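You operate a simulated robot arm through the tools that you are given. There is no shell and no other tool.

Carry out the task below with a simulated two-armed robot. There is one attempt and no reset: what you move stays moved.

Task
Put the white sleeve in the black box, fit the yellow cap in, shut the lid, push it to OUT.
Fine: slide the box onto the yellow OUT mark; the other box, sleeve and cap stay.

Only the result counts: the job must be done as asked and must still hold three seconds after the hand-in. Knocking over, shifting, dropping, spilling or breaking anything else fails it. Lids that push on must go on centred and level and be pressed home; caps that screw on are set level and turned clockwise until they are tight.

Robot
Two 7-joint arms with two-finger parallel grippers on one trunk, on a base that moves. Base frame: it is fixed to the floor where the robot stands at the start and does not move with it; the origin is under the middle of the robot, x ahead of it, y to its left, z up. Lengths are in cm, angles in rad, forces in N, time in s.
The left shoulder is at the start at [6, 18.9, 115.3], the right one opposite. With the tool pointing down near the work surface each hand reaches from about 10 to 66 cm from the robot's upright axis, wherever it stands, measured 20 degrees to its own side. Places, roughly: black box lid [80, 310, 90]; black box, purple box [75, 300, 75]; blue bubble sleeve, white bubble sleeve [50, 300, 75]; rb [80, 300, 80]; small pink lamp cap, small yellow lamp cap [75, 275, 75]. Payload 3.43 kg a hand.
Tool frame (each hand has its own): the origin (TCP) lies between the finger pads and is the grasp point; the fingertips stand 3 cm ahead of it; z points along the fingers, y is the line along which they close. Largest opening 9.4 cm; finger width 2.8, thickness 1; the body of the gripper, 5 by 9.6 cm, starts 5.5 cm behind the TCP.
Orientation is told as [roll, pitch, yaw] about the base's x, y, z axes, in that order, counted from this pose: with the fingers straight down and closing along the base's y, the tool's x points along the base's -x, its y along +y and its z along -z.

Tools
- The arms move only by the tool nudge_tool. It takes "left_plan", "right_plan" or both (then of equal length, played together; a hand with none holds still); each is text: rows parted by semicolons, each of 7 numbers parted by spaces: the turn, a rotation vector about the tool's x, y, z in rad, then the shift along the tool's x, y, z in mm, then the closure in counts, from 0 (fully open) to 255 (shut). In form: rx ry rz dx dy dz fingers; .... A call has 1 to 20 rows; each row shifts and turns the commanded pose from where the row before left it, along the tool's axes as they then stand. Rows are played at 5 a second. More than 5 cm and 0.15 rad between two rows, or a gripper value outside its range, and nothing of the call is played. A pose out of reach is approached as far as the arm can. The call stops where the force on the tool passes 80 N (or 10 N more than at its start, if that is more) or the arm is blocked; 0.2 s more then pass. Each finger travels about 15.3 cm/s and halts on what it meets, pressing with about 23 N; the grip force reading is that of the motor and also rises with nothing between the fingers. The clock runs only during rows and for 0.2 s after the last one: add rows that do not move to give the fingers time. The reply holds the time, the measured pose of the TCP, the force on the tool along the base axes, the opening and the grip force, in the units named above and with some noise, with the torque about the TCP (base axes, N m) and any sound that the robot's microphone picked up, and new pictures: "views" is both (left out), scene, wrist or none (wrist: the cameras of the hands that moved).
- Cameras (640 x 400 px; columns grow to the right, rows downward): "scene" is now at [2.27, 0.73, 171.81]; the picture's right is [-0.00, -1.00, 0.00], its down [-0.69, 0.00, -0.73] and it looks along [0.73, -0.00, -0.69] (base axes); focal length 263 px, centre (320, 200). "left" rides on the left gripper at [7.6, -1.4, -10.2] in its tool frame; the picture's right is [0.18, 0.98, 0.00], its down [-0.75, 0.14, -0.64] and it looks along [-0.63, 0.12, 0.77] (tool axes); focal length 243 px, centre (320, 200). "right" rides on the right gripper at [7.6, 1.4, -10.3] in its tool frame; the picture's right is [-0.18, 0.98, 0.00], its down [-0.75, -0.14, -0.64] and it looks along [-0.63, -0.12, 0.77] (tool axes); focal length 243 px, centre (320, 200). There is no depth. A picture from a camera that has moved, and an enlarged one, comes with that camera's place and axes in the base frame and with its lens. The place of the scene camera against the robot may be out by one fixed shift of up to 1.2 cm in any direction.
- slide_trunk(by): slides the trunk up (or, below 0, down) by that many cm; the arms and the scene camera ride with it, the base frame stays. It gives what a move gives, with no picture.
- steer(legs): drives the robot by 1 to 6 legs, each [ahead, left, turn to the left] in cm, cm and rad, along the robot's own axes; the way and the turn of a leg run together, so that a leg with both is an arc; at most 150 cm and 3.142 rad a leg. The arms and the cameras ride along, it lands a little off, and it stops where it bumps. It gives what a move gives, and a new picture of the scene camera.
- turn_head(pan, tilt): turns the head with the scene camera to pan (to the left, within 1.501 rad either way) and tilt (down, from -0.506 to 1.204), counted from straight ahead of the robot. It gives what a move gives, and a new picture of the scene camera.
- enlarge(camera, box): a new picture of the part [left, top, right, bottom] of that camera's present view, enlarged. It takes no simulated time.
- finish_job(): hands the job in; it is judged then, once.

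Places have to be worked out from the pictures, the camera data and where the tool is seen. Open the grippers and draw the arms clear of the work before you hand the job in, unless the task says otherwise.

The tools are called as a command line: name --argument value ..., lists and objects as JSON in quotes. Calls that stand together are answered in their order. nudge_tool: Moves the arms, as the interface text tells. Its arguments: {"type":"object","properties":{"left_plan":{"type":"string"},"right_plan":{"type":"string"},"views":{"type":"string","enum":["both","scene","wrist","none"]}},"required":[]} The other tools are called the same way: slide_trunk (by) moves the trunk up or down; steer (legs) drives the base; turn_head (pan, tilt) turns the head that bears the scene camera; enlarge (camera, box) takes an enlarged picture of a part of a camera's view; finish_job () hands the job in.

At the start:

```text
t: 0.0
left_tool_pos: [51.03, 25.97, 107.69]
left_tcp_rot: [0.002, 0.001, 0.0]
left_ft_force: [0.3, 0.8, 0.4]
left_ft_torque: [0.0, 0.01, 0.01]
left_finger_gap: 9.41
left_grasp_force: 0.0
right_tool_pos: [32.51, -12.96, 110.91]
right_tcp_rot: [-0.001, 0.0, 0.0]
right_ft_force: [1.0, 0.1, -0.1]
right_ft_torque: [0.03, -0.01, -0.03]
right_finger_gap: 9.38
right_grasp_force: 0.1
trunk travel left (down, up): [-82.5, 16.5]
robot x, y, heading: [0.08, 0.15, -0.001]
head pan, tilt (commanded): [0.0, 0.756]
```

scene: 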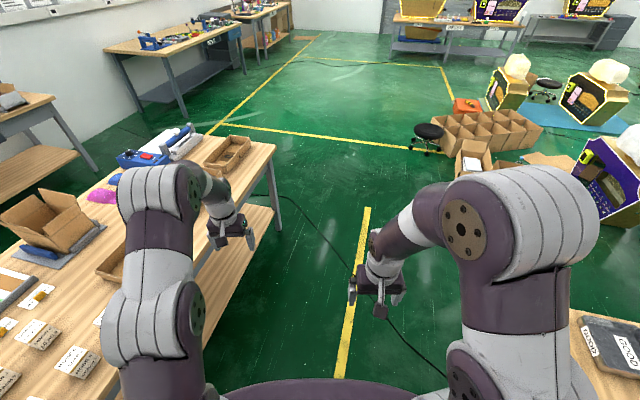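
right: 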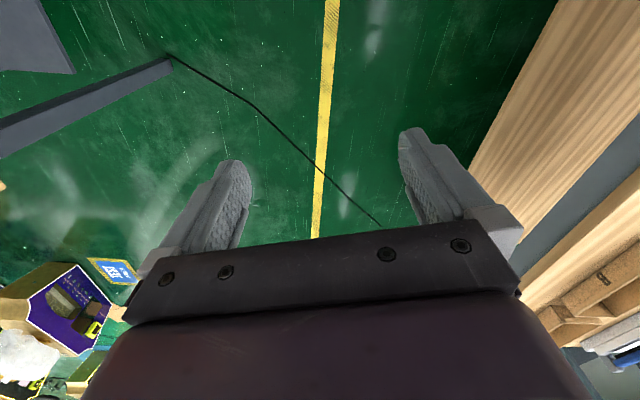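
left: 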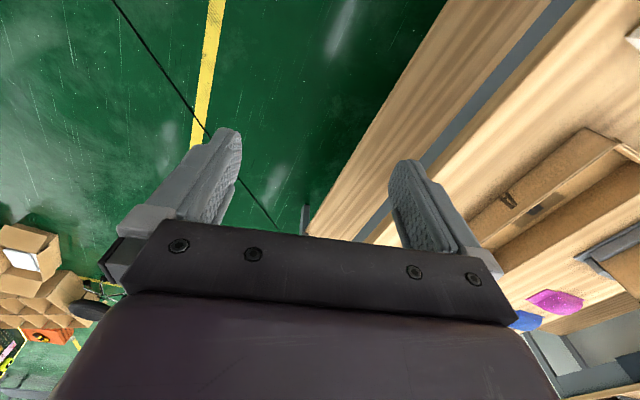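

The work lies about 3 m to my left (y≈300). I turn the head left to look at it before driving.

turn_head --pan 1.3 --tilt 0.35

```text
t: 1.5
left_tool_pos: [50.99, 25.8, 107.67]
left_tcp_rot: [-0.001, 0.0, 0.001]
left_ft_force: [0.0, -0.7, -0.6]
left_ft_torque: [-0.04, 0.01, 0.0]
left_finger_gap: 9.41
left_grasp_force: 0.1
right_tool_pos: [32.38, -12.92, 110.89]
right_tcp_rot: [0.0, 0.0, 0.001]
right_ft_force: [-0.1, 1.2, -0.3]
right_ft_torque: [0.0, -0.01, 0.03]
right_finger_gap: 9.4
right_grasp_force: 0.1
trunk travel left (down, up): [-82.5, 16.5]
robot x, y, heading: [-0.19, 0.25, -0.003]
head pan, tilt (commanded): [1.3, 0.351]
camera scene: at [-3.51, 9.7, 175.41], right [0.96, -0.27, 0.0], down [-0.09, -0.33, -0.94], along [0.25, 0.9, -0.34], focal length 263 px, centre (320, 200)
```

scene: 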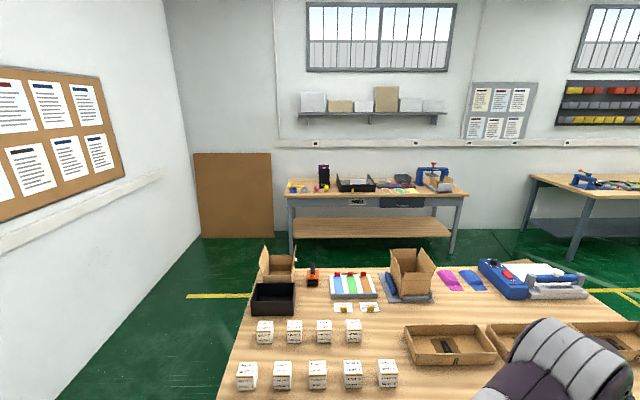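

The target table is the one against the far wall. I enlarge it to make out the objects.

enlarge --camera "scene" --box '[270, 150, 480, 281]'

enlarge --camera "scene" --box '[280, 155, 380, 217]'

enlarge --camera "scene" --box '[370, 155, 470, 217]'

```text
3.05 times, centred on (375, 216) of scene
camera zoom: at [-3.51, 9.7, 175.41], right [0.96, -0.27, 0.0], down [-0.09, -0.33, -0.94], along [0.25, 0.9, -0.34], focal length 802 px, centre (152, 153)
```

zoom: 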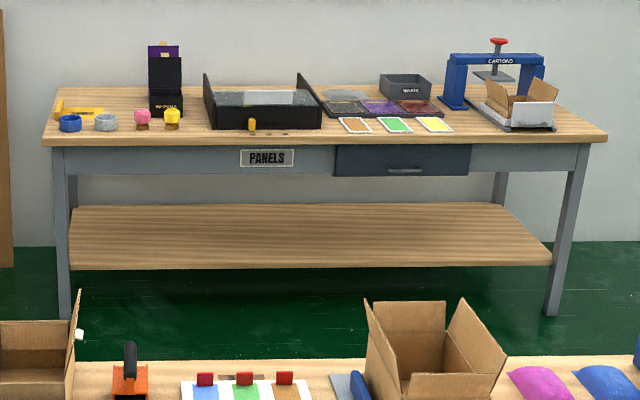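

```text
6.40 times, centred on (330, 186) of scene
camera zoom: at [-3.51, 9.7, 175.41], right [0.96, -0.27, 0.0], down [-0.09, -0.33, -0.94], along [0.25, 0.9, -0.34], focal length 1683 px, centre (256, 290)
```

zoom: 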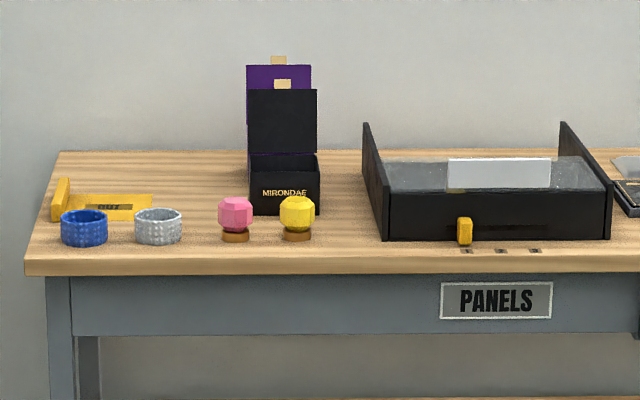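

```text
6.40 times, centred on (420, 186) of scene
camera zoom: at [-3.51, 9.7, 175.41], right [0.96, -0.27, 0.0], down [-0.09, -0.33, -0.94], along [0.25, 0.9, -0.34], focal length 1683 px, centre (-320, 290)
```

zoom: 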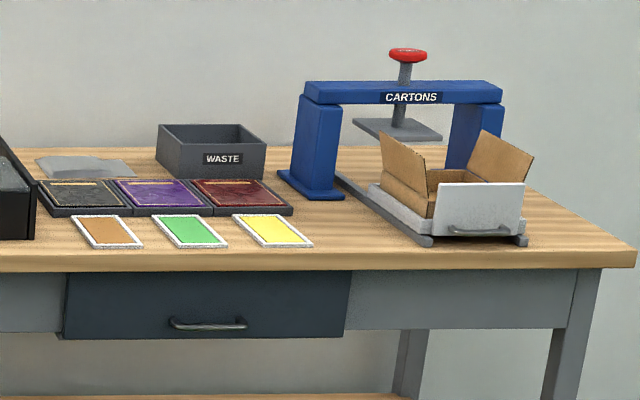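

Room axes look turned by about −0.27 rad to the base frame, with a near table in between and a corridor on its left. I look further left and downward to check the corridor's floor before driving.

turn_head --pan 1.5 --tilt 0.7

turn_head --pan -1.3 --tilt 0.7

```text
t: 2.3
left_tool_pos: [51.05, 25.84, 107.61]
left_tcp_rot: [-0.001, 0.001, -0.002]
left_ft_force: [0.4, -0.5, -0.2]
left_ft_torque: [0.0, 0.02, -0.01]
left_finger_gap: 9.4
left_grasp_force: 0.1
right_tool_pos: [32.39, -12.95, 110.91]
right_tcp_rot: [0.0, 0.0, 0.0]
right_ft_force: [-0.4, -0.8, -0.4]
right_ft_torque: [0.0, 0.0, 0.03]
right_finger_gap: 9.37
right_grasp_force: 0.0
trunk travel left (down, up): [-82.5, 16.5]
robot x, y, heading: [0.43, 0.03, -0.002]
head pan, tilt (commanded): [1.499, 0.7]
camera scene: at [-5.39, 9.21, 172.28], right [1.0, -0.07, 0.0], down [-0.05, -0.64, -0.77], along [0.06, 0.76, -0.64], focal length 263 px, centre (320, 200)
```

scene: 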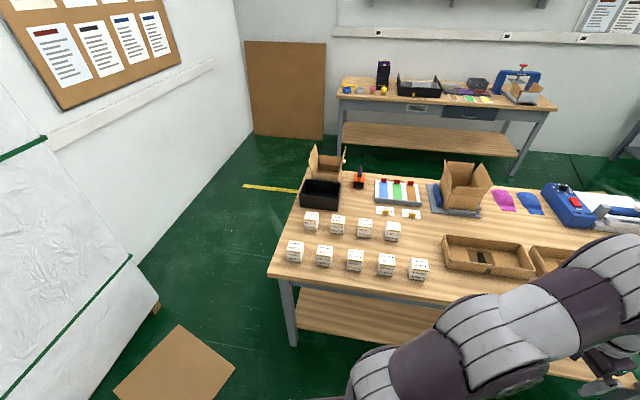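

```text
t: 4.8
left_tool_pos: [50.88, 25.83, 107.65]
left_tcp_rot: [0.0, 0.0, -0.001]
left_ft_force: [-0.1, 0.2, 0.4]
left_ft_torque: [0.0, -0.01, -0.01]
left_finger_gap: 9.4
left_grasp_force: 0.0
right_tool_pos: [32.37, -12.96, 110.87]
right_tcp_rot: [0.001, 0.001, 0.002]
right_ft_force: [-0.4, 0.2, 0.5]
right_ft_torque: [-0.02, -0.03, -0.01]
right_finger_gap: 9.41
right_grasp_force: 0.1
trunk travel left (down, up): [-82.5, 16.5]
robot x, y, heading: [0.1, 0.06, -0.005]
head pan, tilt (commanded): [-1.3, 0.7]
camera scene: at [-3.73, -7.45, 172.28], right [-0.96, -0.27, 0.0], down [-0.17, 0.62, -0.76], along [0.2, -0.74, -0.64], focal length 263 px, centre (320, 200)
```

scene: 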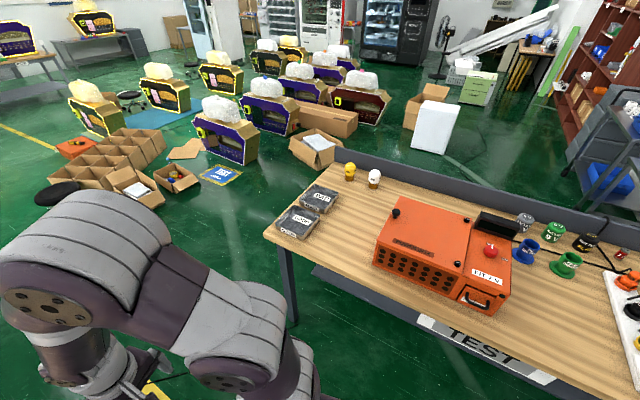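

The left corridor holds a cardboard sheet and a leaning panel, so the right end of the near table looks the better way. I check the view ahead once more.

turn_head --pan 0.3 --tilt 0.45

```text
t: 6.4
left_tool_pos: [50.91, 25.89, 107.67]
left_tcp_rot: [0.001, 0.0, 0.0]
left_ft_force: [0.2, -0.1, -0.1]
left_ft_torque: [0.01, -0.01, 0.01]
left_finger_gap: 9.39
left_grasp_force: 0.0
right_tool_pos: [32.45, -12.95, 110.9]
right_tcp_rot: [0.002, 0.002, 0.001]
right_ft_force: [-1.1, -0.1, 0.5]
right_ft_torque: [-0.01, -0.01, -0.01]
right_finger_gap: 9.4
right_grasp_force: 0.0
trunk travel left (down, up): [-82.5, 16.5]
robot x, y, heading: [0.07, 0.09, 0.003]
head pan, tilt (commanded): [0.3, 0.45]
camera scene: at [2.78, 3.44, 174.49], right [0.3, -0.96, 0.0], down [-0.42, -0.13, -0.9], along [0.86, 0.27, -0.44], focal length 263 px, centre (320, 200)
```

scene: 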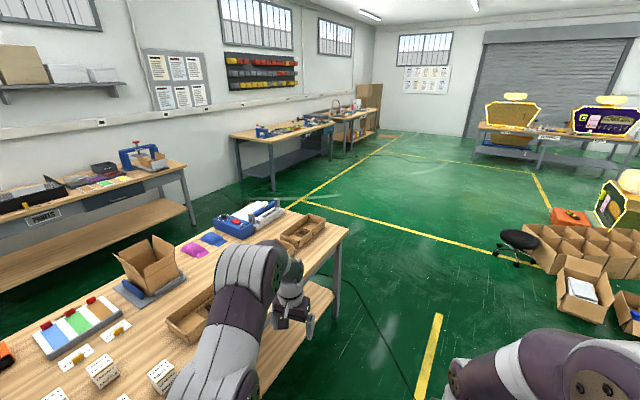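

The floor past the near table's right end (about base x≈150, y≈30) is clear. I drive forward and slightly right to pass this end.

steer --legs '[[100, -20, 0], [100, -22, 0]]'

```text
t: 16.6
left_tool_pos: [251.07, -15.96, 107.73]
left_tcp_rot: [0.002, 0.0, 0.002]
left_ft_force: [-0.4, 0.1, 0.1]
left_ft_torque: [0.01, 0.0, 0.02]
left_finger_gap: 9.38
left_grasp_force: 0.1
right_tool_pos: [232.64, -54.69, 110.87]
right_tcp_rot: [0.0, 0.001, 0.002]
right_ft_force: [-0.7, 0.6, 1.1]
right_ft_torque: [-0.03, -0.02, 0.05]
right_finger_gap: 9.44
right_grasp_force: 0.1
trunk travel left (down, up): [-82.5, 16.5]
robot x, y, heading: [199.82, -42.28, 0.004]
head pan, tilt (commanded): [0.3, 0.45]
camera scene: at [202.9, -38.39, 174.5], right [0.3, -0.95, 0.0], down [-0.42, -0.13, -0.9], along [0.86, 0.27, -0.44], focal length 263 px, centre (320, 200)
```

scene: 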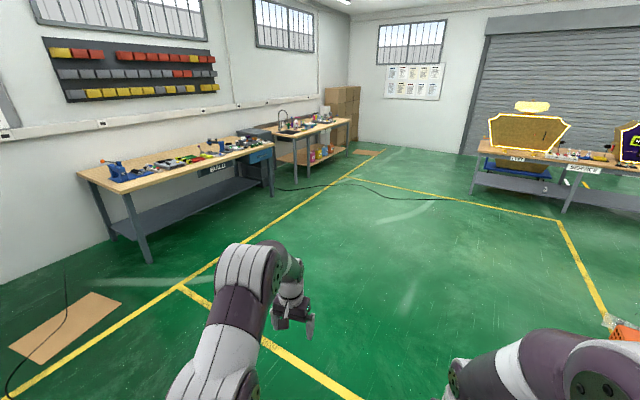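

I'm at the end of the near table; there is a flat cardboard patch on the floor ahead-left. I turn to face the far table and look down to see the floor and the base's size.

steer --legs '[[0, 0, 1.3]]'

turn_head --pan 0.2 --tilt 0.7

turn_head --pan 0.9 --tilt 0.7

```text
t: 20.2
left_tool_pos: [188.69, 14.12, 107.62]
left_tcp_rot: [-0.003, -0.001, 1.303]
left_ft_force: [0.5, 0.4, 0.3]
left_ft_torque: [0.0, 0.02, -0.03]
left_finger_gap: 9.42
left_grasp_force: 0.0
right_tool_pos: [221.3, -13.98, 110.81]
right_tcp_rot: [-0.001, 0.0, 1.304]
right_ft_force: [-0.3, 0.6, 0.1]
right_ft_torque: [-0.01, 0.01, 0.01]
right_finger_gap: 9.39
right_grasp_force: 0.1
trunk travel left (down, up): [-82.5, 16.5]
robot x, y, heading: [200.08, -41.69, 1.306]
head pan, tilt (commanded): [0.3, 0.45]
camera scene: at [198.27, -37.71, 174.49], right [1.0, 0.03, 0.0], down [0.01, -0.44, -0.9], along [-0.03, 0.9, -0.44], focal length 263 px, centre (320, 200)
```

scene: 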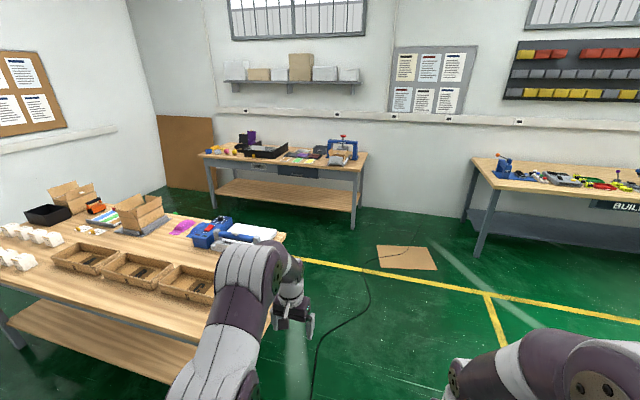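

```text
t: 21.0
left_tool_pos: [188.65, 14.15, 107.71]
left_tcp_rot: [0.001, 0.0, 1.304]
left_ft_force: [0.6, -0.5, -0.1]
left_ft_torque: [0.03, 0.0, 0.0]
left_finger_gap: 9.39
left_grasp_force: 0.0
right_tool_pos: [221.38, -13.94, 110.86]
right_tcp_rot: [0.002, 0.0, 1.304]
right_ft_force: [0.4, 0.2, -0.6]
right_ft_torque: [0.01, -0.02, -0.03]
right_finger_gap: 9.41
right_grasp_force: 0.1
trunk travel left (down, up): [-82.5, 16.5]
robot x, y, heading: [200.18, -41.69, 1.308]
head pan, tilt (commanded): [0.201, 0.7]
camera scene: at [199.12, -38.42, 172.28], right [1.0, -0.07, 0.0], down [-0.04, -0.64, -0.77], along [0.05, 0.76, -0.64], focal length 263 px, centre (320, 200)
```

scene: 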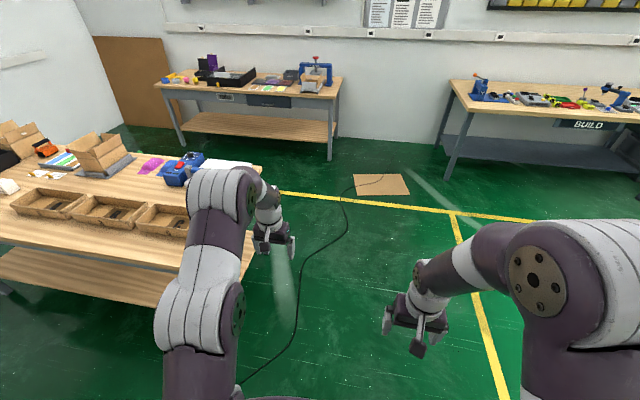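

```text
t: 22.1
left_tool_pos: [188.84, 14.16, 107.65]
left_tcp_rot: [0.001, 0.001, 1.305]
left_ft_force: [-0.2, 0.3, -0.2]
left_ft_torque: [-0.01, 0.01, 0.03]
left_finger_gap: 9.39
left_grasp_force: 0.1
right_tool_pos: [221.27, -13.98, 110.97]
right_tcp_rot: [-0.002, 0.0, 1.303]
right_ft_force: [0.5, -0.2, 0.4]
right_ft_torque: [-0.03, -0.01, -0.03]
right_finger_gap: 9.4
right_grasp_force: 0.1
trunk travel left (down, up): [-82.5, 16.5]
robot x, y, heading: [200.04, -41.83, 1.306]
head pan, tilt (commanded): [0.901, 0.7]
camera scene: at [193.54, -40.05, 172.28], right [0.81, 0.59, 0.0], down [0.38, -0.52, -0.76], along [-0.45, 0.62, -0.64], focal length 263 px, centre (320, 200)
```

scene: 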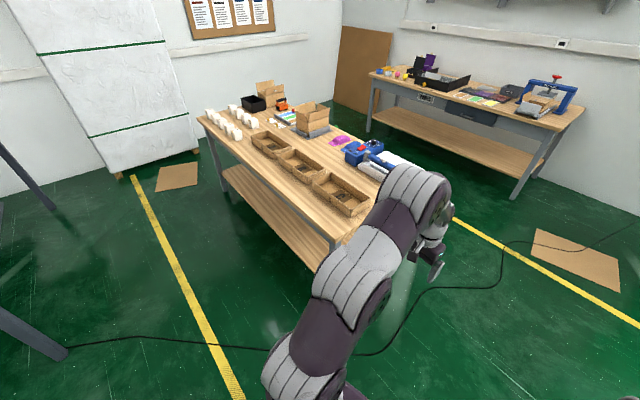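

The way is clear: past the table end (u≈138), short of the cardboard patch, then sideways left into the aisle between the tables. I drive the first part.

steer --legs '[[100, 10, 0], [70, 8, 0], [30, 60, 0]]'

```text
t: 34.1
left_tool_pos: [171.02, 229.22, 107.74]
left_tcp_rot: [0.0, 0.0, 1.277]
left_ft_force: [0.8, 0.7, -0.3]
left_ft_torque: [0.01, 0.0, -0.03]
left_finger_gap: 9.41
left_grasp_force: 0.0
right_tool_pos: [202.71, 200.3, 110.72]
right_tcp_rot: [0.001, 0.0, 1.277]
right_ft_force: [-0.1, -0.7, -0.2]
right_ft_torque: [0.0, 0.0, 0.04]
right_finger_gap: 9.42
right_grasp_force: 0.0
trunk travel left (down, up): [-82.5, 16.5]
robot x, y, heading: [180.62, 172.69, 1.277]
head pan, tilt (commanded): [0.901, 0.7]
camera scene: at [174.46, 174.88, 172.28], right [0.82, 0.57, 0.0], down [0.37, -0.53, -0.77], along [-0.44, 0.63, -0.64], focal length 263 px, centre (320, 200)
```

scene: 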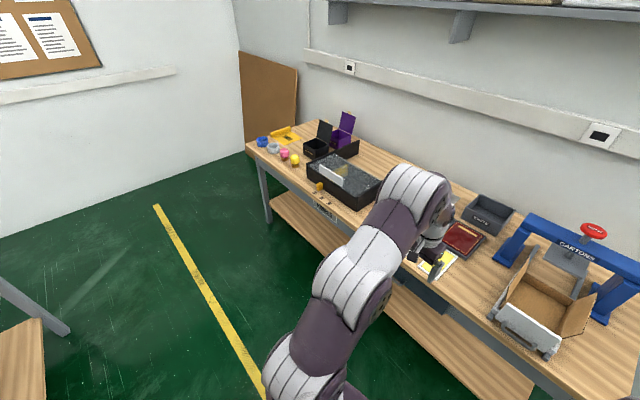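

I'm in the aisle at the right end of the far table. I now move sideways left to stand before the boxes.

steer --legs '[[0, 65, 0.02], [0, 70, 0]]'

turn_head --pan 0.0 --tilt 0.7

```text
t: 41.1
left_tool_pos: [40.16, 266.71, 107.67]
left_tcp_rot: [0.0, 0.0, 1.294]
left_ft_force: [0.2, 0.2, -0.3]
left_ft_torque: [-0.03, 0.0, 0.0]
left_finger_gap: 9.39
left_grasp_force: 0.1
right_tool_pos: [72.3, 238.29, 110.86]
right_tcp_rot: [0.001, 0.001, 1.293]
right_ft_force: [0.4, 0.8, -0.2]
right_ft_torque: [-0.02, 0.0, 0.04]
right_finger_gap: 9.41
right_grasp_force: 0.1
trunk travel left (down, up): [-82.5, 16.5]
robot x, y, heading: [51.19, 210.87, 1.292]
head pan, tilt (commanded): [0.901, 0.7]
camera scene: at [44.3, 212.53, 172.28], right [0.81, 0.58, 0.0], down [0.37, -0.52, -0.77], along [-0.45, 0.62, -0.64], focal length 263 px, centre (320, 200)
```

scene: 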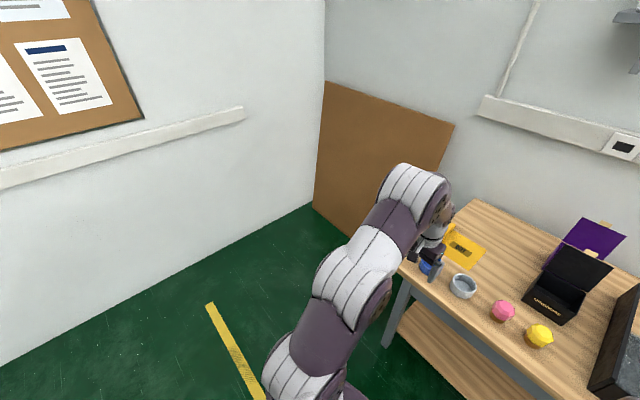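

```text
t: 42.3
left_tool_pos: [39.88, 266.8, 107.71]
left_tcp_rot: [0.002, 0.0, 1.292]
left_ft_force: [0.4, -0.2, 0.1]
left_ft_torque: [0.03, 0.01, -0.02]
left_finger_gap: 9.41
left_grasp_force: 0.2
right_tool_pos: [72.19, 238.21, 110.83]
right_tcp_rot: [0.001, 0.0, 1.292]
right_ft_force: [0.3, -0.2, 0.1]
right_ft_torque: [-0.03, 0.01, -0.03]
right_finger_gap: 9.42
right_grasp_force: 0.0
trunk travel left (down, up): [-82.5, 16.5]
robot x, y, heading: [50.99, 210.91, 1.294]
head pan, tilt (commanded): [0.0, 0.7]
camera scene: at [51.51, 213.81, 172.28], right [0.96, -0.27, 0.0], down [-0.18, -0.62, -0.76], along [0.21, 0.74, -0.64], focal length 263 px, centre (320, 200)
```

scene: 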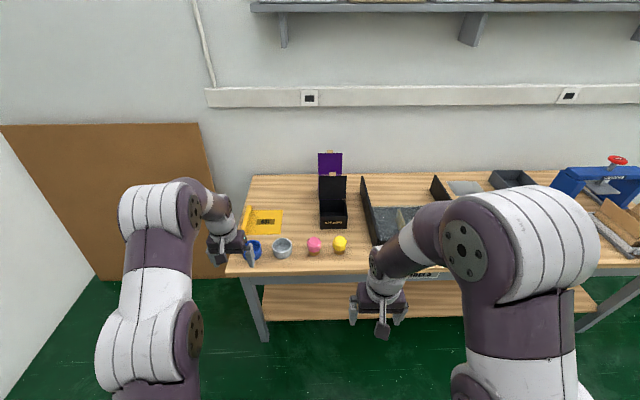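

I see sleeves, caps, the black box (open lid) in front of the purple box, and the yellow OUT mark at left, with the table edge about 66 cm ahead. I look down to judge the base's size before going closer.

turn_head --pan 0.0 --tilt 1.2

```text
t: 43.3
left_tool_pos: [40.02, 266.97, 107.59]
left_tcp_rot: [-0.002, 0.001, 1.291]
left_ft_force: [0.0, -0.1, -0.5]
left_ft_torque: [-0.03, -0.02, -0.01]
left_finger_gap: 9.4
left_grasp_force: 0.0
right_tool_pos: [72.2, 238.35, 110.93]
right_tcp_rot: [-0.001, 0.0, 1.291]
right_ft_force: [0.8, 0.2, -0.5]
right_ft_torque: [0.0, -0.01, -0.01]
right_finger_gap: 9.39
right_grasp_force: 0.0
trunk travel left (down, up): [-82.5, 16.5]
robot x, y, heading: [50.52, 210.75, 1.294]
head pan, tilt (commanded): [0.0, 1.201]
camera scene: at [50.74, 211.02, 168.68], right [0.96, -0.28, 0.0], down [-0.26, -0.9, -0.36], along [0.1, 0.35, -0.93], focal length 263 px, centre (320, 200)
```

scene: 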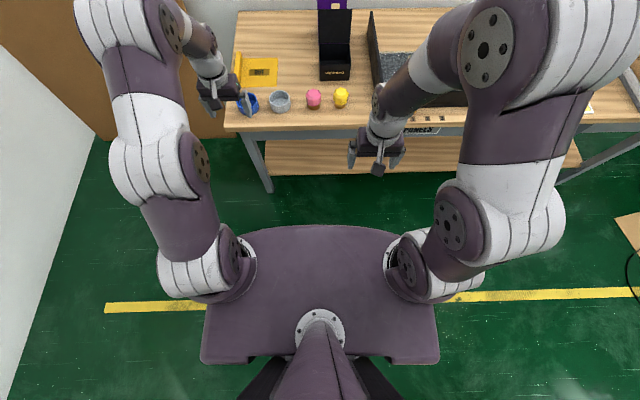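

The base isn't wider than the shoulder plate hides; the table edge is about 66 cm ahead at z≈79. I move 30 cm ahead carefully, hands stay well above the objects.

steer --legs '[[30, 3, 0.005]]'

turn_head --pan 0.0 --tilt 0.9

```text
t: 45.3
left_tool_pos: [45.16, 296.45, 107.62]
left_tcp_rot: [0.001, -0.001, 1.296]
left_ft_force: [-0.8, -0.1, 0.7]
left_ft_torque: [-0.03, -0.05, -0.01]
left_finger_gap: 9.41
left_grasp_force: 0.0
right_tool_pos: [77.51, 268.13, 110.96]
right_tcp_rot: [0.0, 0.002, 1.295]
right_ft_force: [-0.2, 1.2, 0.5]
right_ft_torque: [0.01, 0.02, -0.01]
right_finger_gap: 9.4
right_grasp_force: 0.1
trunk travel left (down, up): [-82.5, 16.5]
robot x, y, heading: [56.0, 240.14, 1.292]
head pan, tilt (commanded): [0.0, 1.201]
camera scene: at [56.09, 240.69, 168.68], right [0.96, -0.27, 0.0], down [-0.25, -0.9, -0.36], along [0.1, 0.35, -0.93], focal length 263 px, centre (320, 200)
```

scene: 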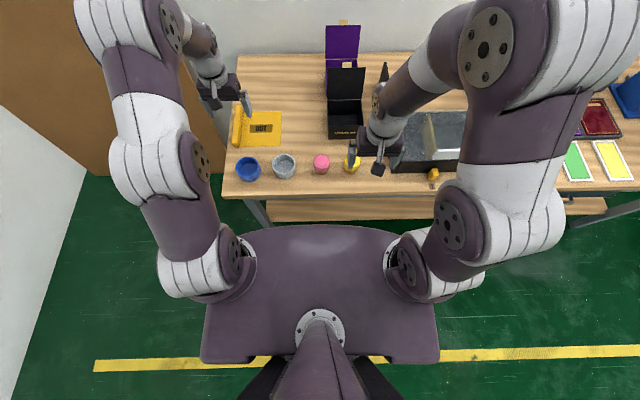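

```text
t: 46.1
left_tool_pos: [45.2, 296.46, 107.64]
left_tcp_rot: [-0.001, 0.0, 1.295]
left_ft_force: [-0.3, 0.3, 0.1]
left_ft_torque: [-0.02, -0.02, 0.0]
left_finger_gap: 9.4
left_grasp_force: 0.0
right_tool_pos: [77.44, 268.25, 110.86]
right_tcp_rot: [0.001, 0.0, 1.294]
right_ft_force: [0.3, -0.5, -0.3]
right_ft_torque: [0.02, -0.01, -0.02]
right_finger_gap: 9.37
right_grasp_force: 0.0
trunk travel left (down, up): [-82.5, 16.5]
robot x, y, heading: [56.37, 240.47, 1.297]
head pan, tilt (commanded): [0.0, 0.901]
camera scene: at [56.64, 242.76, 170.65], right [0.96, -0.27, 0.0], down [-0.21, -0.75, -0.62], along [0.17, 0.6, -0.78], focal length 263 px, centre (320, 200)
```

scene: 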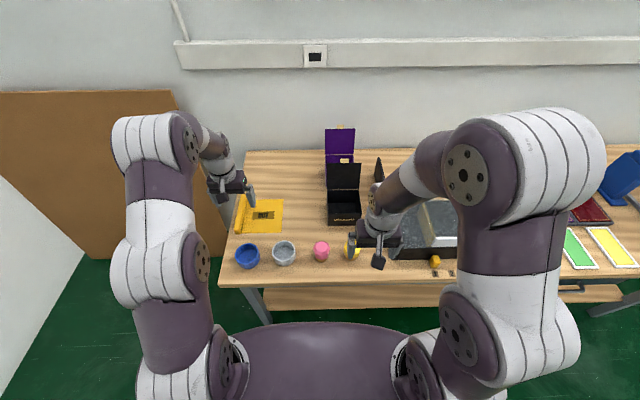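

The table edge is now ~38 cm ahead and the box ~73 cm; I need to be closer, so I advance in small steps.

steer --legs '[[7, 0, 0]]'

```text
t: 47.1
left_tool_pos: [47.03, 303.01, 107.83]
left_tcp_rot: [0.001, -0.002, 1.296]
left_ft_force: [-1.1, 0.3, 0.1]
left_ft_torque: [0.02, 0.01, 0.01]
left_finger_gap: 9.42
left_grasp_force: 0.1
right_tool_pos: [79.41, 274.62, 110.91]
right_tcp_rot: [0.002, -0.001, 1.296]
right_ft_force: [-0.2, -0.3, -0.4]
right_ft_torque: [-0.01, -0.01, 0.03]
right_finger_gap: 9.41
right_grasp_force: 0.0
trunk travel left (down, up): [-82.5, 16.5]
robot x, y, heading: [57.62, 246.97, 1.301]
head pan, tilt (commanded): [0.0, 0.901]
camera scene: at [58.46, 249.09, 170.67], right [0.96, -0.27, 0.0], down [-0.21, -0.75, -0.62], along [0.17, 0.6, -0.78], focal length 263 px, centre (320, 200)
```

scene: 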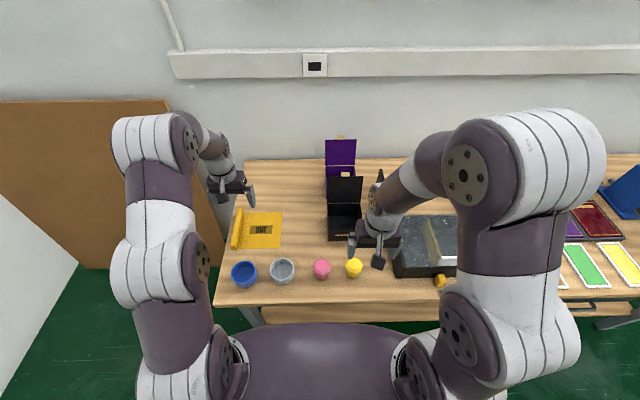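

No bump so far. Another 5 cm ahead.

steer --legs '[[5, 0, 0]]'

```text
t: 48.1
left_tool_pos: [48.36, 307.59, 107.93]
left_tcp_rot: [0.0, -0.004, 1.295]
left_ft_force: [0.1, -0.4, 0.1]
left_ft_torque: [-0.02, -0.02, -0.02]
left_finger_gap: 9.39
left_grasp_force: 0.0
right_tool_pos: [80.73, 279.15, 111.17]
right_tcp_rot: [0.001, -0.007, 1.294]
right_ft_force: [-0.6, -0.7, 0.5]
right_ft_torque: [0.04, -0.02, -0.02]
right_finger_gap: 9.41
right_grasp_force: 0.1
trunk travel left (down, up): [-82.5, 16.5]
robot x, y, heading: [59.06, 251.88, 1.293]
head pan, tilt (commanded): [0.0, 0.901]
camera scene: at [59.69, 253.48, 170.67], right [0.96, -0.27, 0.0], down [-0.21, -0.75, -0.62], along [0.17, 0.6, -0.78], focal length 263 px, centre (320, 200)
```

scene: 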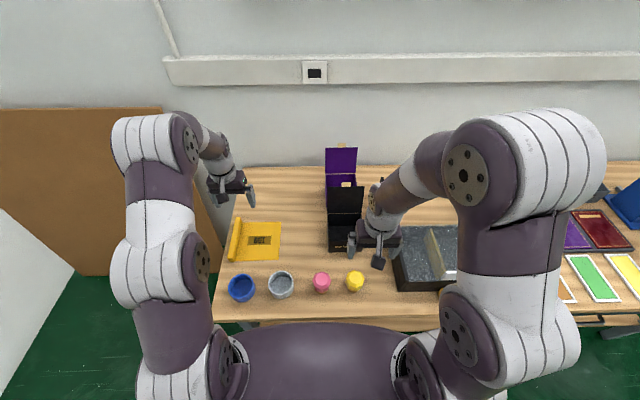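

Readings hint at a slight tilt (z up 0.3 cm) — perhaps the base just touches the table. I wait a moment and re-read.

nudge_tool --left_plan "0 0 0 0 0 0 0; 0 0 0 0 0 0 0; 0 0 0 0 0 0 0" --right_plan "0 0 0 0 0 0 0; 0 0 0 0 0 0 0; 0 0 0 0 0 0 0" --views "both"

```text
t: 48.9
left_tool_pos: [48.49, 308.17, 107.66]
left_tcp_rot: [0.001, 0.002, 1.295]
left_ft_force: [-0.2, -0.2, -0.5]
left_ft_torque: [-0.02, 0.0, 0.02]
left_finger_gap: 9.41
left_grasp_force: 0.1
right_tool_pos: [80.82, 279.68, 110.83]
right_tcp_rot: [-0.001, 0.004, 1.294]
right_ft_force: [0.2, 0.3, -0.4]
right_ft_torque: [-0.01, -0.02, 0.0]
right_finger_gap: 9.41
right_grasp_force: 0.1
trunk travel left (down, up): [-82.5, 16.5]
robot x, y, heading: [59.54, 252.07, 1.292]
head pan, tilt (commanded): [0.0, 0.901]
camera scene: at [59.93, 254.37, 170.66], right [0.96, -0.27, 0.0], down [-0.21, -0.76, -0.62], along [0.17, 0.6, -0.78], focal length 263 px, centre (320, 200)
camera right: at [77.28, 272.71, 121.12], right [-0.9, 0.44, 0.0], down [0.34, 0.69, 0.64], along [0.29, 0.57, -0.77], focal length 243 px, centre (320, 200)
camera left: at [47.62, 300.37, 117.92], right [-1.0, 0.09, 0.0], down [0.07, 0.76, 0.64], along [0.06, 0.64, -0.77], focal length 243 px, centre (320, 200)
```

scene: 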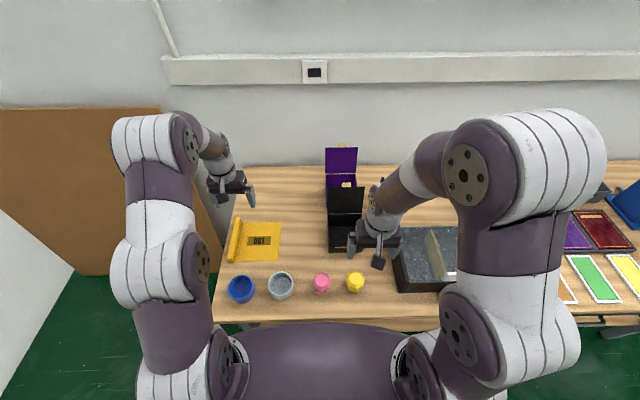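
right: 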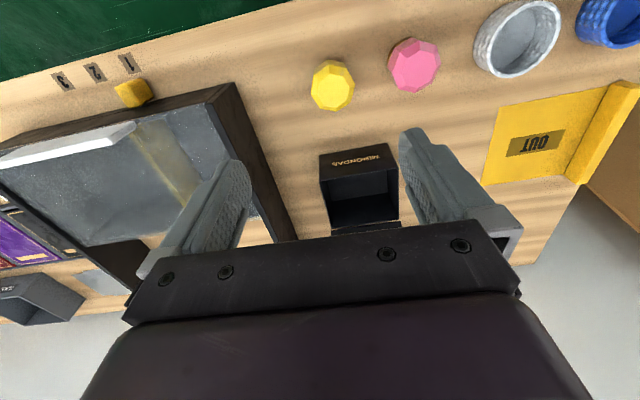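
left: 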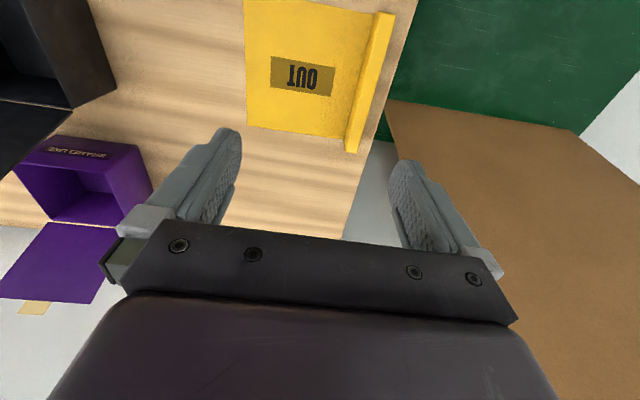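

No bump; it settled level. I enlarge the wrist views for details of the box, caps and the OUT mark.

enlarge --camera "right" --box '[280, 0, 640, 225]'

enlarge --camera "left" --box '[0, 0, 420, 262]'

enlarge --camera "scene" --box '[210, 140, 460, 296]'

```text
1.78 times, centred on (460, 112) of right
camera zoom: at [77.28, 272.71, 121.12], right [-0.9, 0.44, 0.0], down [0.34, 0.69, 0.64], along [0.29, 0.57, -0.77], focal length 431 px, centre (71, 356)
```

zoom: 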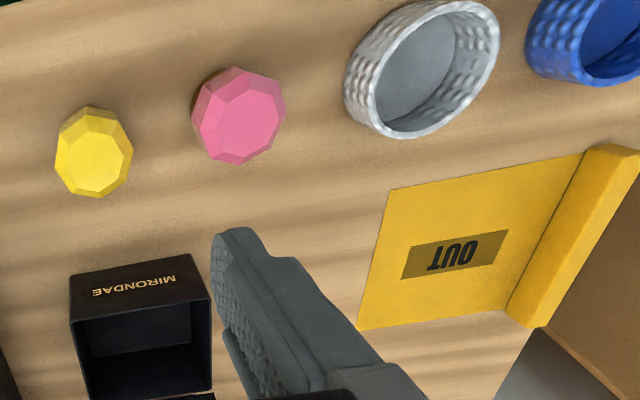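

```text
1.52 times, centred on (210, 131) of left
camera zoom: at [47.62, 300.37, 117.92], right [-1.0, 0.09, 0.0], down [0.07, 0.76, 0.64], along [0.06, 0.64, -0.77], focal length 370 px, centre (488, 305)
```

zoom: 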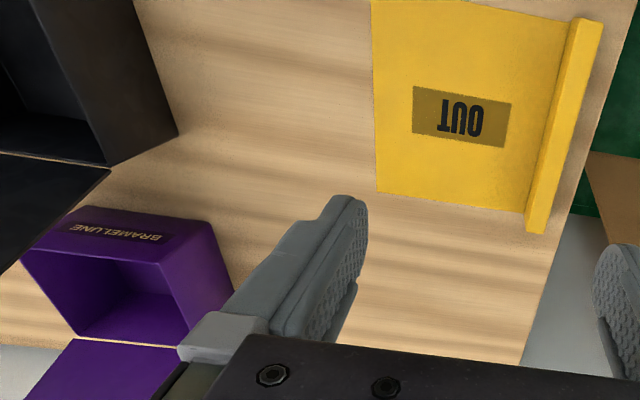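

```text
2.56 times, centred on (335, 218) of scene
camera zoom: at [59.93, 254.37, 170.66], right [0.96, -0.27, 0.0], down [-0.21, -0.76, -0.62], along [0.17, 0.6, -0.78], focal length 673 px, centre (282, 154)
```

zoom: 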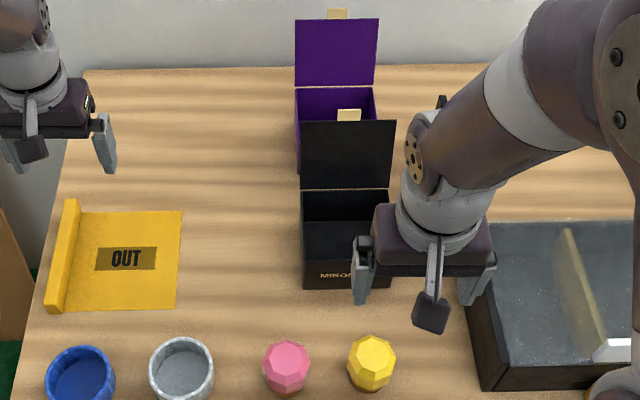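

I enlarge the scene view on the box and lid to measure its height and the lid's lean.

enlarge --camera "scene" --box '[310, 135, 406, 195]'

enlarge --camera "scene" --box '[300, 190, 412, 260]'

enlarge --camera "scene" --box '[220, 245, 380, 345]'

```text
6.67 times, centred on (358, 165) of scene
camera zoom: at [59.93, 254.37, 170.66], right [0.96, -0.27, 0.0], down [-0.21, -0.76, -0.62], along [0.17, 0.6, -0.78], focal length 1753 px, centre (67, 433)
```

zoom: 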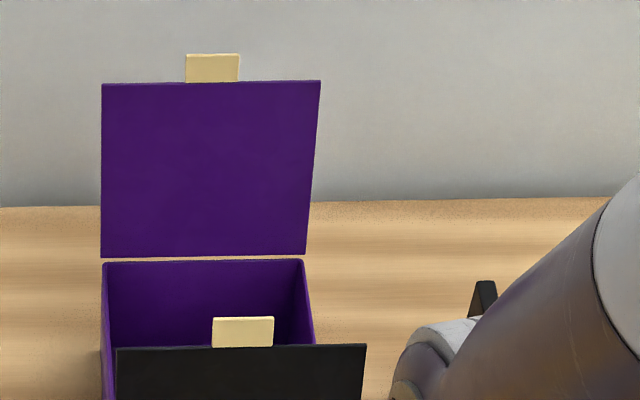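

```text
5.71 times, centred on (356, 225) of scene
camera zoom: at [59.93, 254.37, 170.66], right [0.96, -0.27, 0.0], down [-0.21, -0.76, -0.62], along [0.17, 0.6, -0.78], focal length 1503 px, centre (114, 57)
```

zoom: 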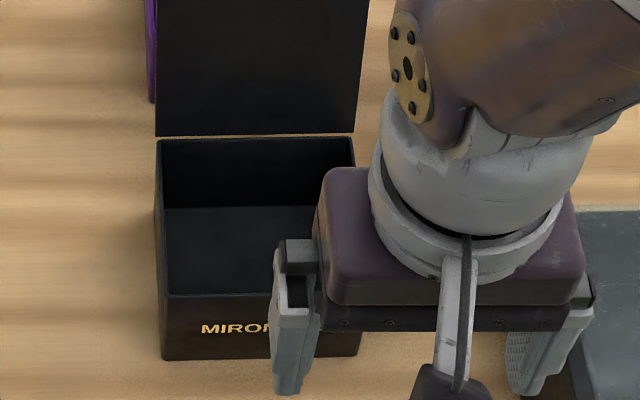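

```text
4.00 times, centred on (300, 295) of scene
camera zoom: at [59.93, 254.37, 170.66], right [0.96, -0.27, 0.0], down [-0.21, -0.76, -0.62], along [0.17, 0.6, -0.78], focal length 1052 px, centre (400, -180)
```

zoom: 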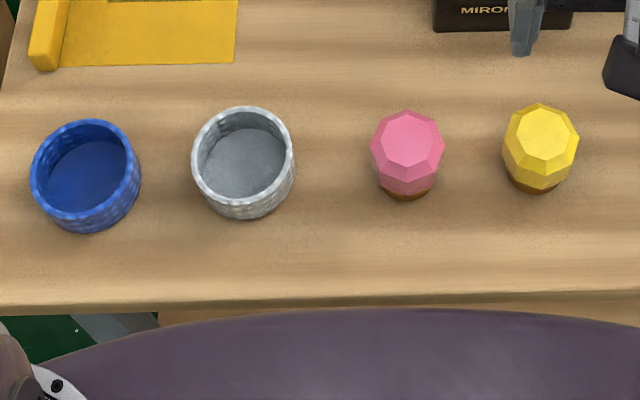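

Geometry so far (rotated robot frame): box ≈13×12 cm, 8.3 cm high, centre ~55 cm ahead; its lid leans back to z≈100 with ~9 cm free behind it. To reach behind the lid I need a bit more closeness, so I advance 4 cm carefully.

steer --legs '[[4, 0, 0]]'

```text
t: 49.7
left_tool_pos: [49.45, 311.35, 107.91]
left_tcp_rot: [0.001, -0.006, 1.294]
left_ft_force: [-0.3, -0.3, 0.4]
left_ft_torque: [0.04, -0.03, -0.01]
left_finger_gap: 9.38
left_grasp_force: 0.0
right_tool_pos: [81.57, 282.89, 110.97]
right_tcp_rot: [0.0, -0.006, 1.295]
right_ft_force: [-0.1, 0.3, -0.1]
right_ft_torque: [0.02, 0.01, -0.01]
right_finger_gap: 9.38
right_grasp_force: 0.1
trunk travel left (down, up): [-82.5, 16.5]
robot x, y, heading: [60.82, 255.86, 1.294]
head pan, tilt (commanded): [0.0, 0.901]
camera scene: at [60.75, 257.19, 170.68], right [0.96, -0.27, 0.0], down [-0.21, -0.75, -0.62], along [0.17, 0.6, -0.78], focal length 263 px, centre (320, 200)
```

scene: 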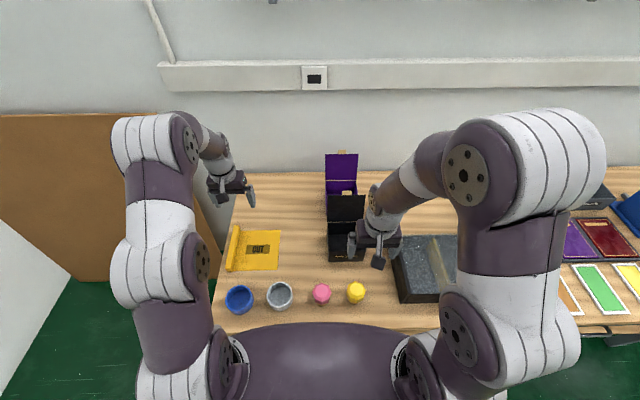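

Still no bump. Another 3 cm.

steer --legs '[[3, 0, 0]]'

nudge_tool --left_plan "0 0 0 0 0 0 0; 0 0 0 0 0 0 0; 0 0 0 0 0 0 0" --right_plan "0 0 0 0 0 20 0; 0 0 0 0 0 0 0; 0 0 0 0 0 0 0" --views "wrist"

```text
t: 50.6
left_tool_pos: [50.34, 314.36, 108.02]
left_tcp_rot: [0.001, -0.004, 1.297]
left_ft_force: [-0.7, -1.0, -0.4]
left_ft_torque: [0.01, 0.0, -0.01]
left_finger_gap: 9.42
left_grasp_force: 0.0
right_tool_pos: [82.53, 285.86, 111.0]
right_tcp_rot: [0.0, -0.004, 1.296]
right_ft_force: [-0.7, -0.2, 0.5]
right_ft_torque: [0.02, -0.01, -0.02]
right_finger_gap: 9.38
right_grasp_force: 0.0
trunk travel left (down, up): [-82.5, 16.5]
robot x, y, heading: [61.12, 258.76, 1.294]
head pan, tilt (commanded): [0.0, 0.901]
camera scene: at [61.6, 260.26, 170.67], right [0.96, -0.27, 0.0], down [-0.21, -0.75, -0.62], along [0.17, 0.6, -0.78], focal length 263 px, centre (320, 200)
```

scene: 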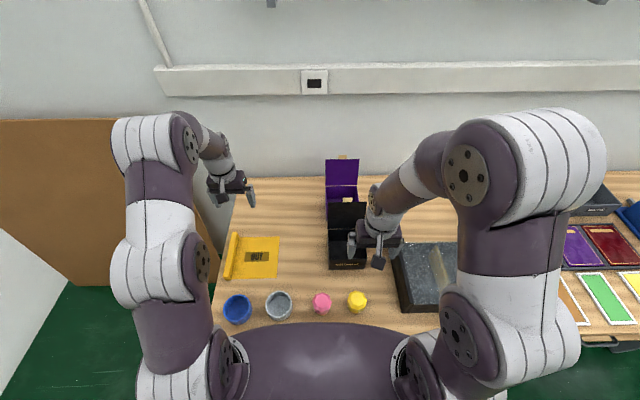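

```text
t: 51.4
left_tool_pos: [50.28, 314.79, 107.72]
left_tcp_rot: [0.0, 0.001, 1.293]
left_ft_force: [-0.2, 1.2, 0.1]
left_ft_torque: [0.05, -0.01, -0.02]
left_finger_gap: 9.4
left_grasp_force: 0.0
right_tool_pos: [82.65, 286.25, 109.0]
right_tcp_rot: [0.0, 0.001, 1.295]
right_ft_force: [-1.0, 1.2, 0.1]
right_ft_torque: [-0.02, 0.0, 0.01]
right_finger_gap: 9.4
right_grasp_force: 0.0
trunk travel left (down, up): [-82.5, 16.5]
robot x, y, heading: [61.1, 258.32, 1.299]
head pan, tilt (commanded): [0.0, 0.901]
camera right: at [79.15, 279.29, 119.15], right [-0.9, 0.44, 0.0], down [0.34, 0.69, 0.64], along [0.29, 0.57, -0.77], focal length 243 px, centre (320, 200)
camera left: at [49.47, 306.93, 117.97], right [-1.0, 0.09, 0.0], down [0.07, 0.76, 0.64], along [0.06, 0.64, -0.77], focal length 243 px, centre (320, 200)
```

right: 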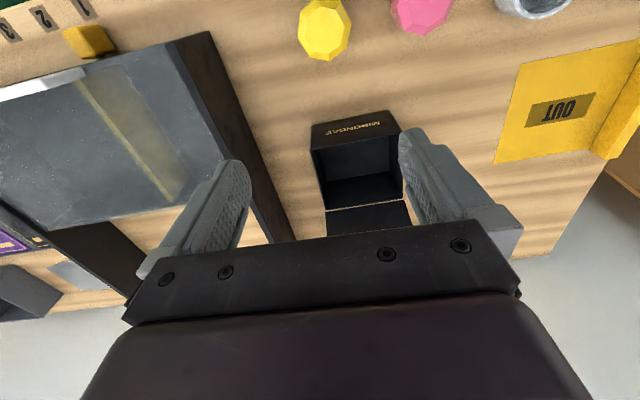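
left: 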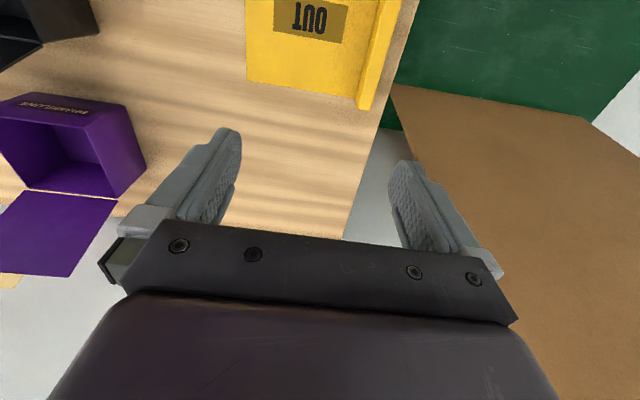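

The base stands free, box centre is ~48 cm ahead. I bring the left hand above the white sleeve (est. at rotated coords F≈292.5, L≈24.4) and right hand above the yellow cap.

nudge_tool --left_plan "0 0 0 40 -22 5 0; 0 0 0 40 -22 5 0; 0 0 0 40 -22 5 0; 0 0 0 40 -22 5 0; 0 0 0 40 -22 5 0; 0 0 0 40 -22 5 0; 0 0 0 0 0 0 0" --right_plan "0 0 0 20 7 10 0; 0 0 0 20 7 10 0; 0 0 0 0 0 10 0; 0 0 0 0 0 10 0; 0 0 0 0 0 0 0; 0 0 0 0 0 0 0; 0 0 0 0 0 0 0" --views "wrist"

```text
t: 53.0
left_tool_pos: [56.44, 287.9, 104.61]
left_tcp_rot: [0.0, -0.001, 1.295]
left_ft_force: [0.1, 0.3, 0.1]
left_ft_torque: [-0.01, -0.01, -0.01]
left_finger_gap: 9.41
left_grasp_force: 0.1
right_tool_pos: [80.18, 282.7, 104.93]
right_tcp_rot: [0.001, 0.001, 1.295]
right_ft_force: [-0.7, 0.5, -0.6]
right_ft_torque: [0.02, 0.0, 0.01]
right_finger_gap: 9.39
right_grasp_force: 0.1
trunk travel left (down, up): [-82.5, 16.5]
robot x, y, heading: [61.18, 258.82, 1.295]
head pan, tilt (commanded): [0.0, 0.901]
camera right: at [76.63, 275.77, 115.15], right [-0.9, 0.44, 0.0], down [0.34, 0.69, 0.64], along [0.29, 0.58, -0.77], focal length 243 px, centre (320, 200)
camera left: at [55.57, 280.11, 114.98], right [-1.0, 0.09, 0.0], down [0.07, 0.76, 0.64], along [0.06, 0.64, -0.77], focal length 243 px, centre (320, 200)
```

right: 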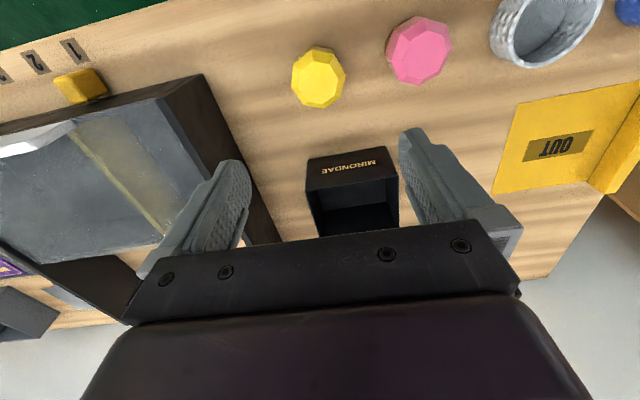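
left: 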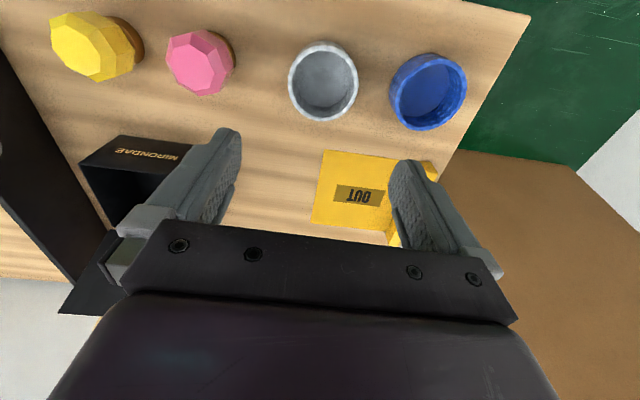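

Both wrist views agree: white sleeve rim centre ≈ (F 292.1, L 24.9), yellow cap ≈ (F 293.2, L 0.2, top z≈85). I enlarge the left view for the sleeve.

enlarge --camera "left" --box '[240, 20, 400, 120]'

enlarge --camera "right" --box '[260, 20, 420, 120]'

enlarge --camera "left" --box '[20, 0, 180, 100]'

```text
4.00 times, centred on (320, 70) of left
camera zoom: at [55.57, 280.11, 114.98], right [-1.0, 0.09, 0.0], down [0.07, 0.76, 0.64], along [0.06, 0.64, -0.77], focal length 970 px, centre (320, 720)
```

zoom: 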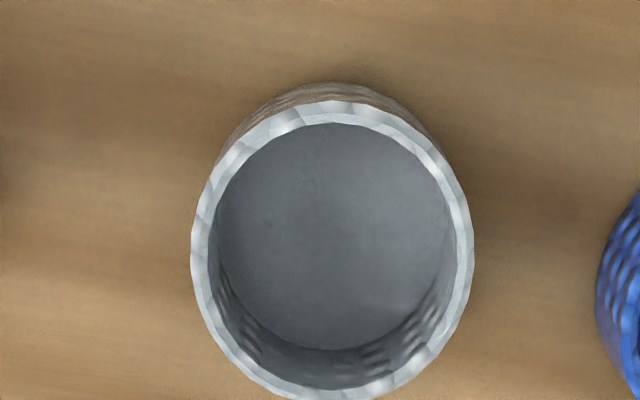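

```text
4.00 times, centred on (340, 70) of right
camera zoom: at [76.63, 275.77, 115.15], right [-0.9, 0.44, 0.0], down [0.34, 0.69, 0.64], along [0.29, 0.58, -0.77], focal length 970 px, centre (240, 720)
```

zoom: 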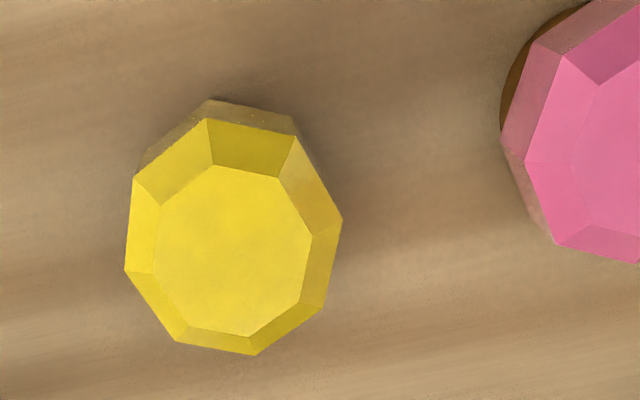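

```text
4.00 times, centred on (100, 50) of left
camera zoom: at [55.57, 280.11, 114.98], right [-1.0, 0.09, 0.0], down [0.07, 0.76, 0.64], along [0.06, 0.64, -0.77], focal length 970 px, centre (1200, 800)
```

zoom: 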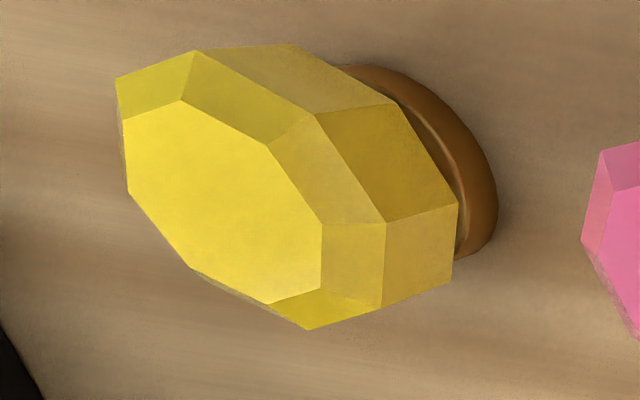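

Sleeve ≈8.3 cm outside, ~3.9 cm high, centre (F 292.8, L 25.0); the cap is an octagonal globe with vertical band z 82.7–85.9, top ≈87. I lower the left hand over the sleeve to z≈89 and check centring.

nudge_tool --left_plan "0 0 0 -4 6 30 0; 0 0 0 0 0 40 0; 0 0 0 0 0 40 0; 0 0 0 0 0 40 0; 0 0 0 0 0 0 0; 0 0 0 0 0 0 0" --views "wrist"

```text
t: 54.4
left_tool_pos: [56.05, 288.58, 89.73]
left_tcp_rot: [-0.001, 0.001, 1.295]
left_ft_force: [0.5, 0.3, 0.5]
left_ft_torque: [0.02, -0.02, 0.01]
left_finger_gap: 9.4
left_grasp_force: 0.1
right_tool_pos: [80.1, 282.67, 104.85]
right_tcp_rot: [-0.002, 0.0, 1.297]
right_ft_force: [-0.2, 0.1, 0.3]
right_ft_torque: [-0.02, -0.03, -0.01]
right_finger_gap: 9.4
right_grasp_force: 0.0
trunk travel left (down, up): [-82.5, 16.5]
robot x, y, heading: [61.51, 258.43, 1.297]
head pan, tilt (commanded): [0.0, 0.901]
camera left: at [55.16, 280.72, 99.99], right [-1.0, 0.09, 0.0], down [0.07, 0.76, 0.64], along [0.06, 0.64, -0.77], focal length 243 px, centre (320, 200)
```

left: 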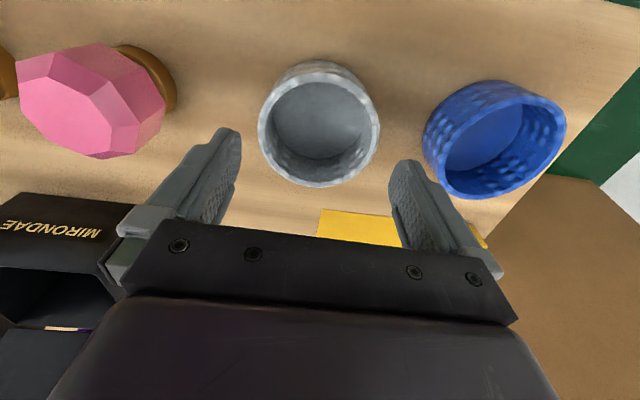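

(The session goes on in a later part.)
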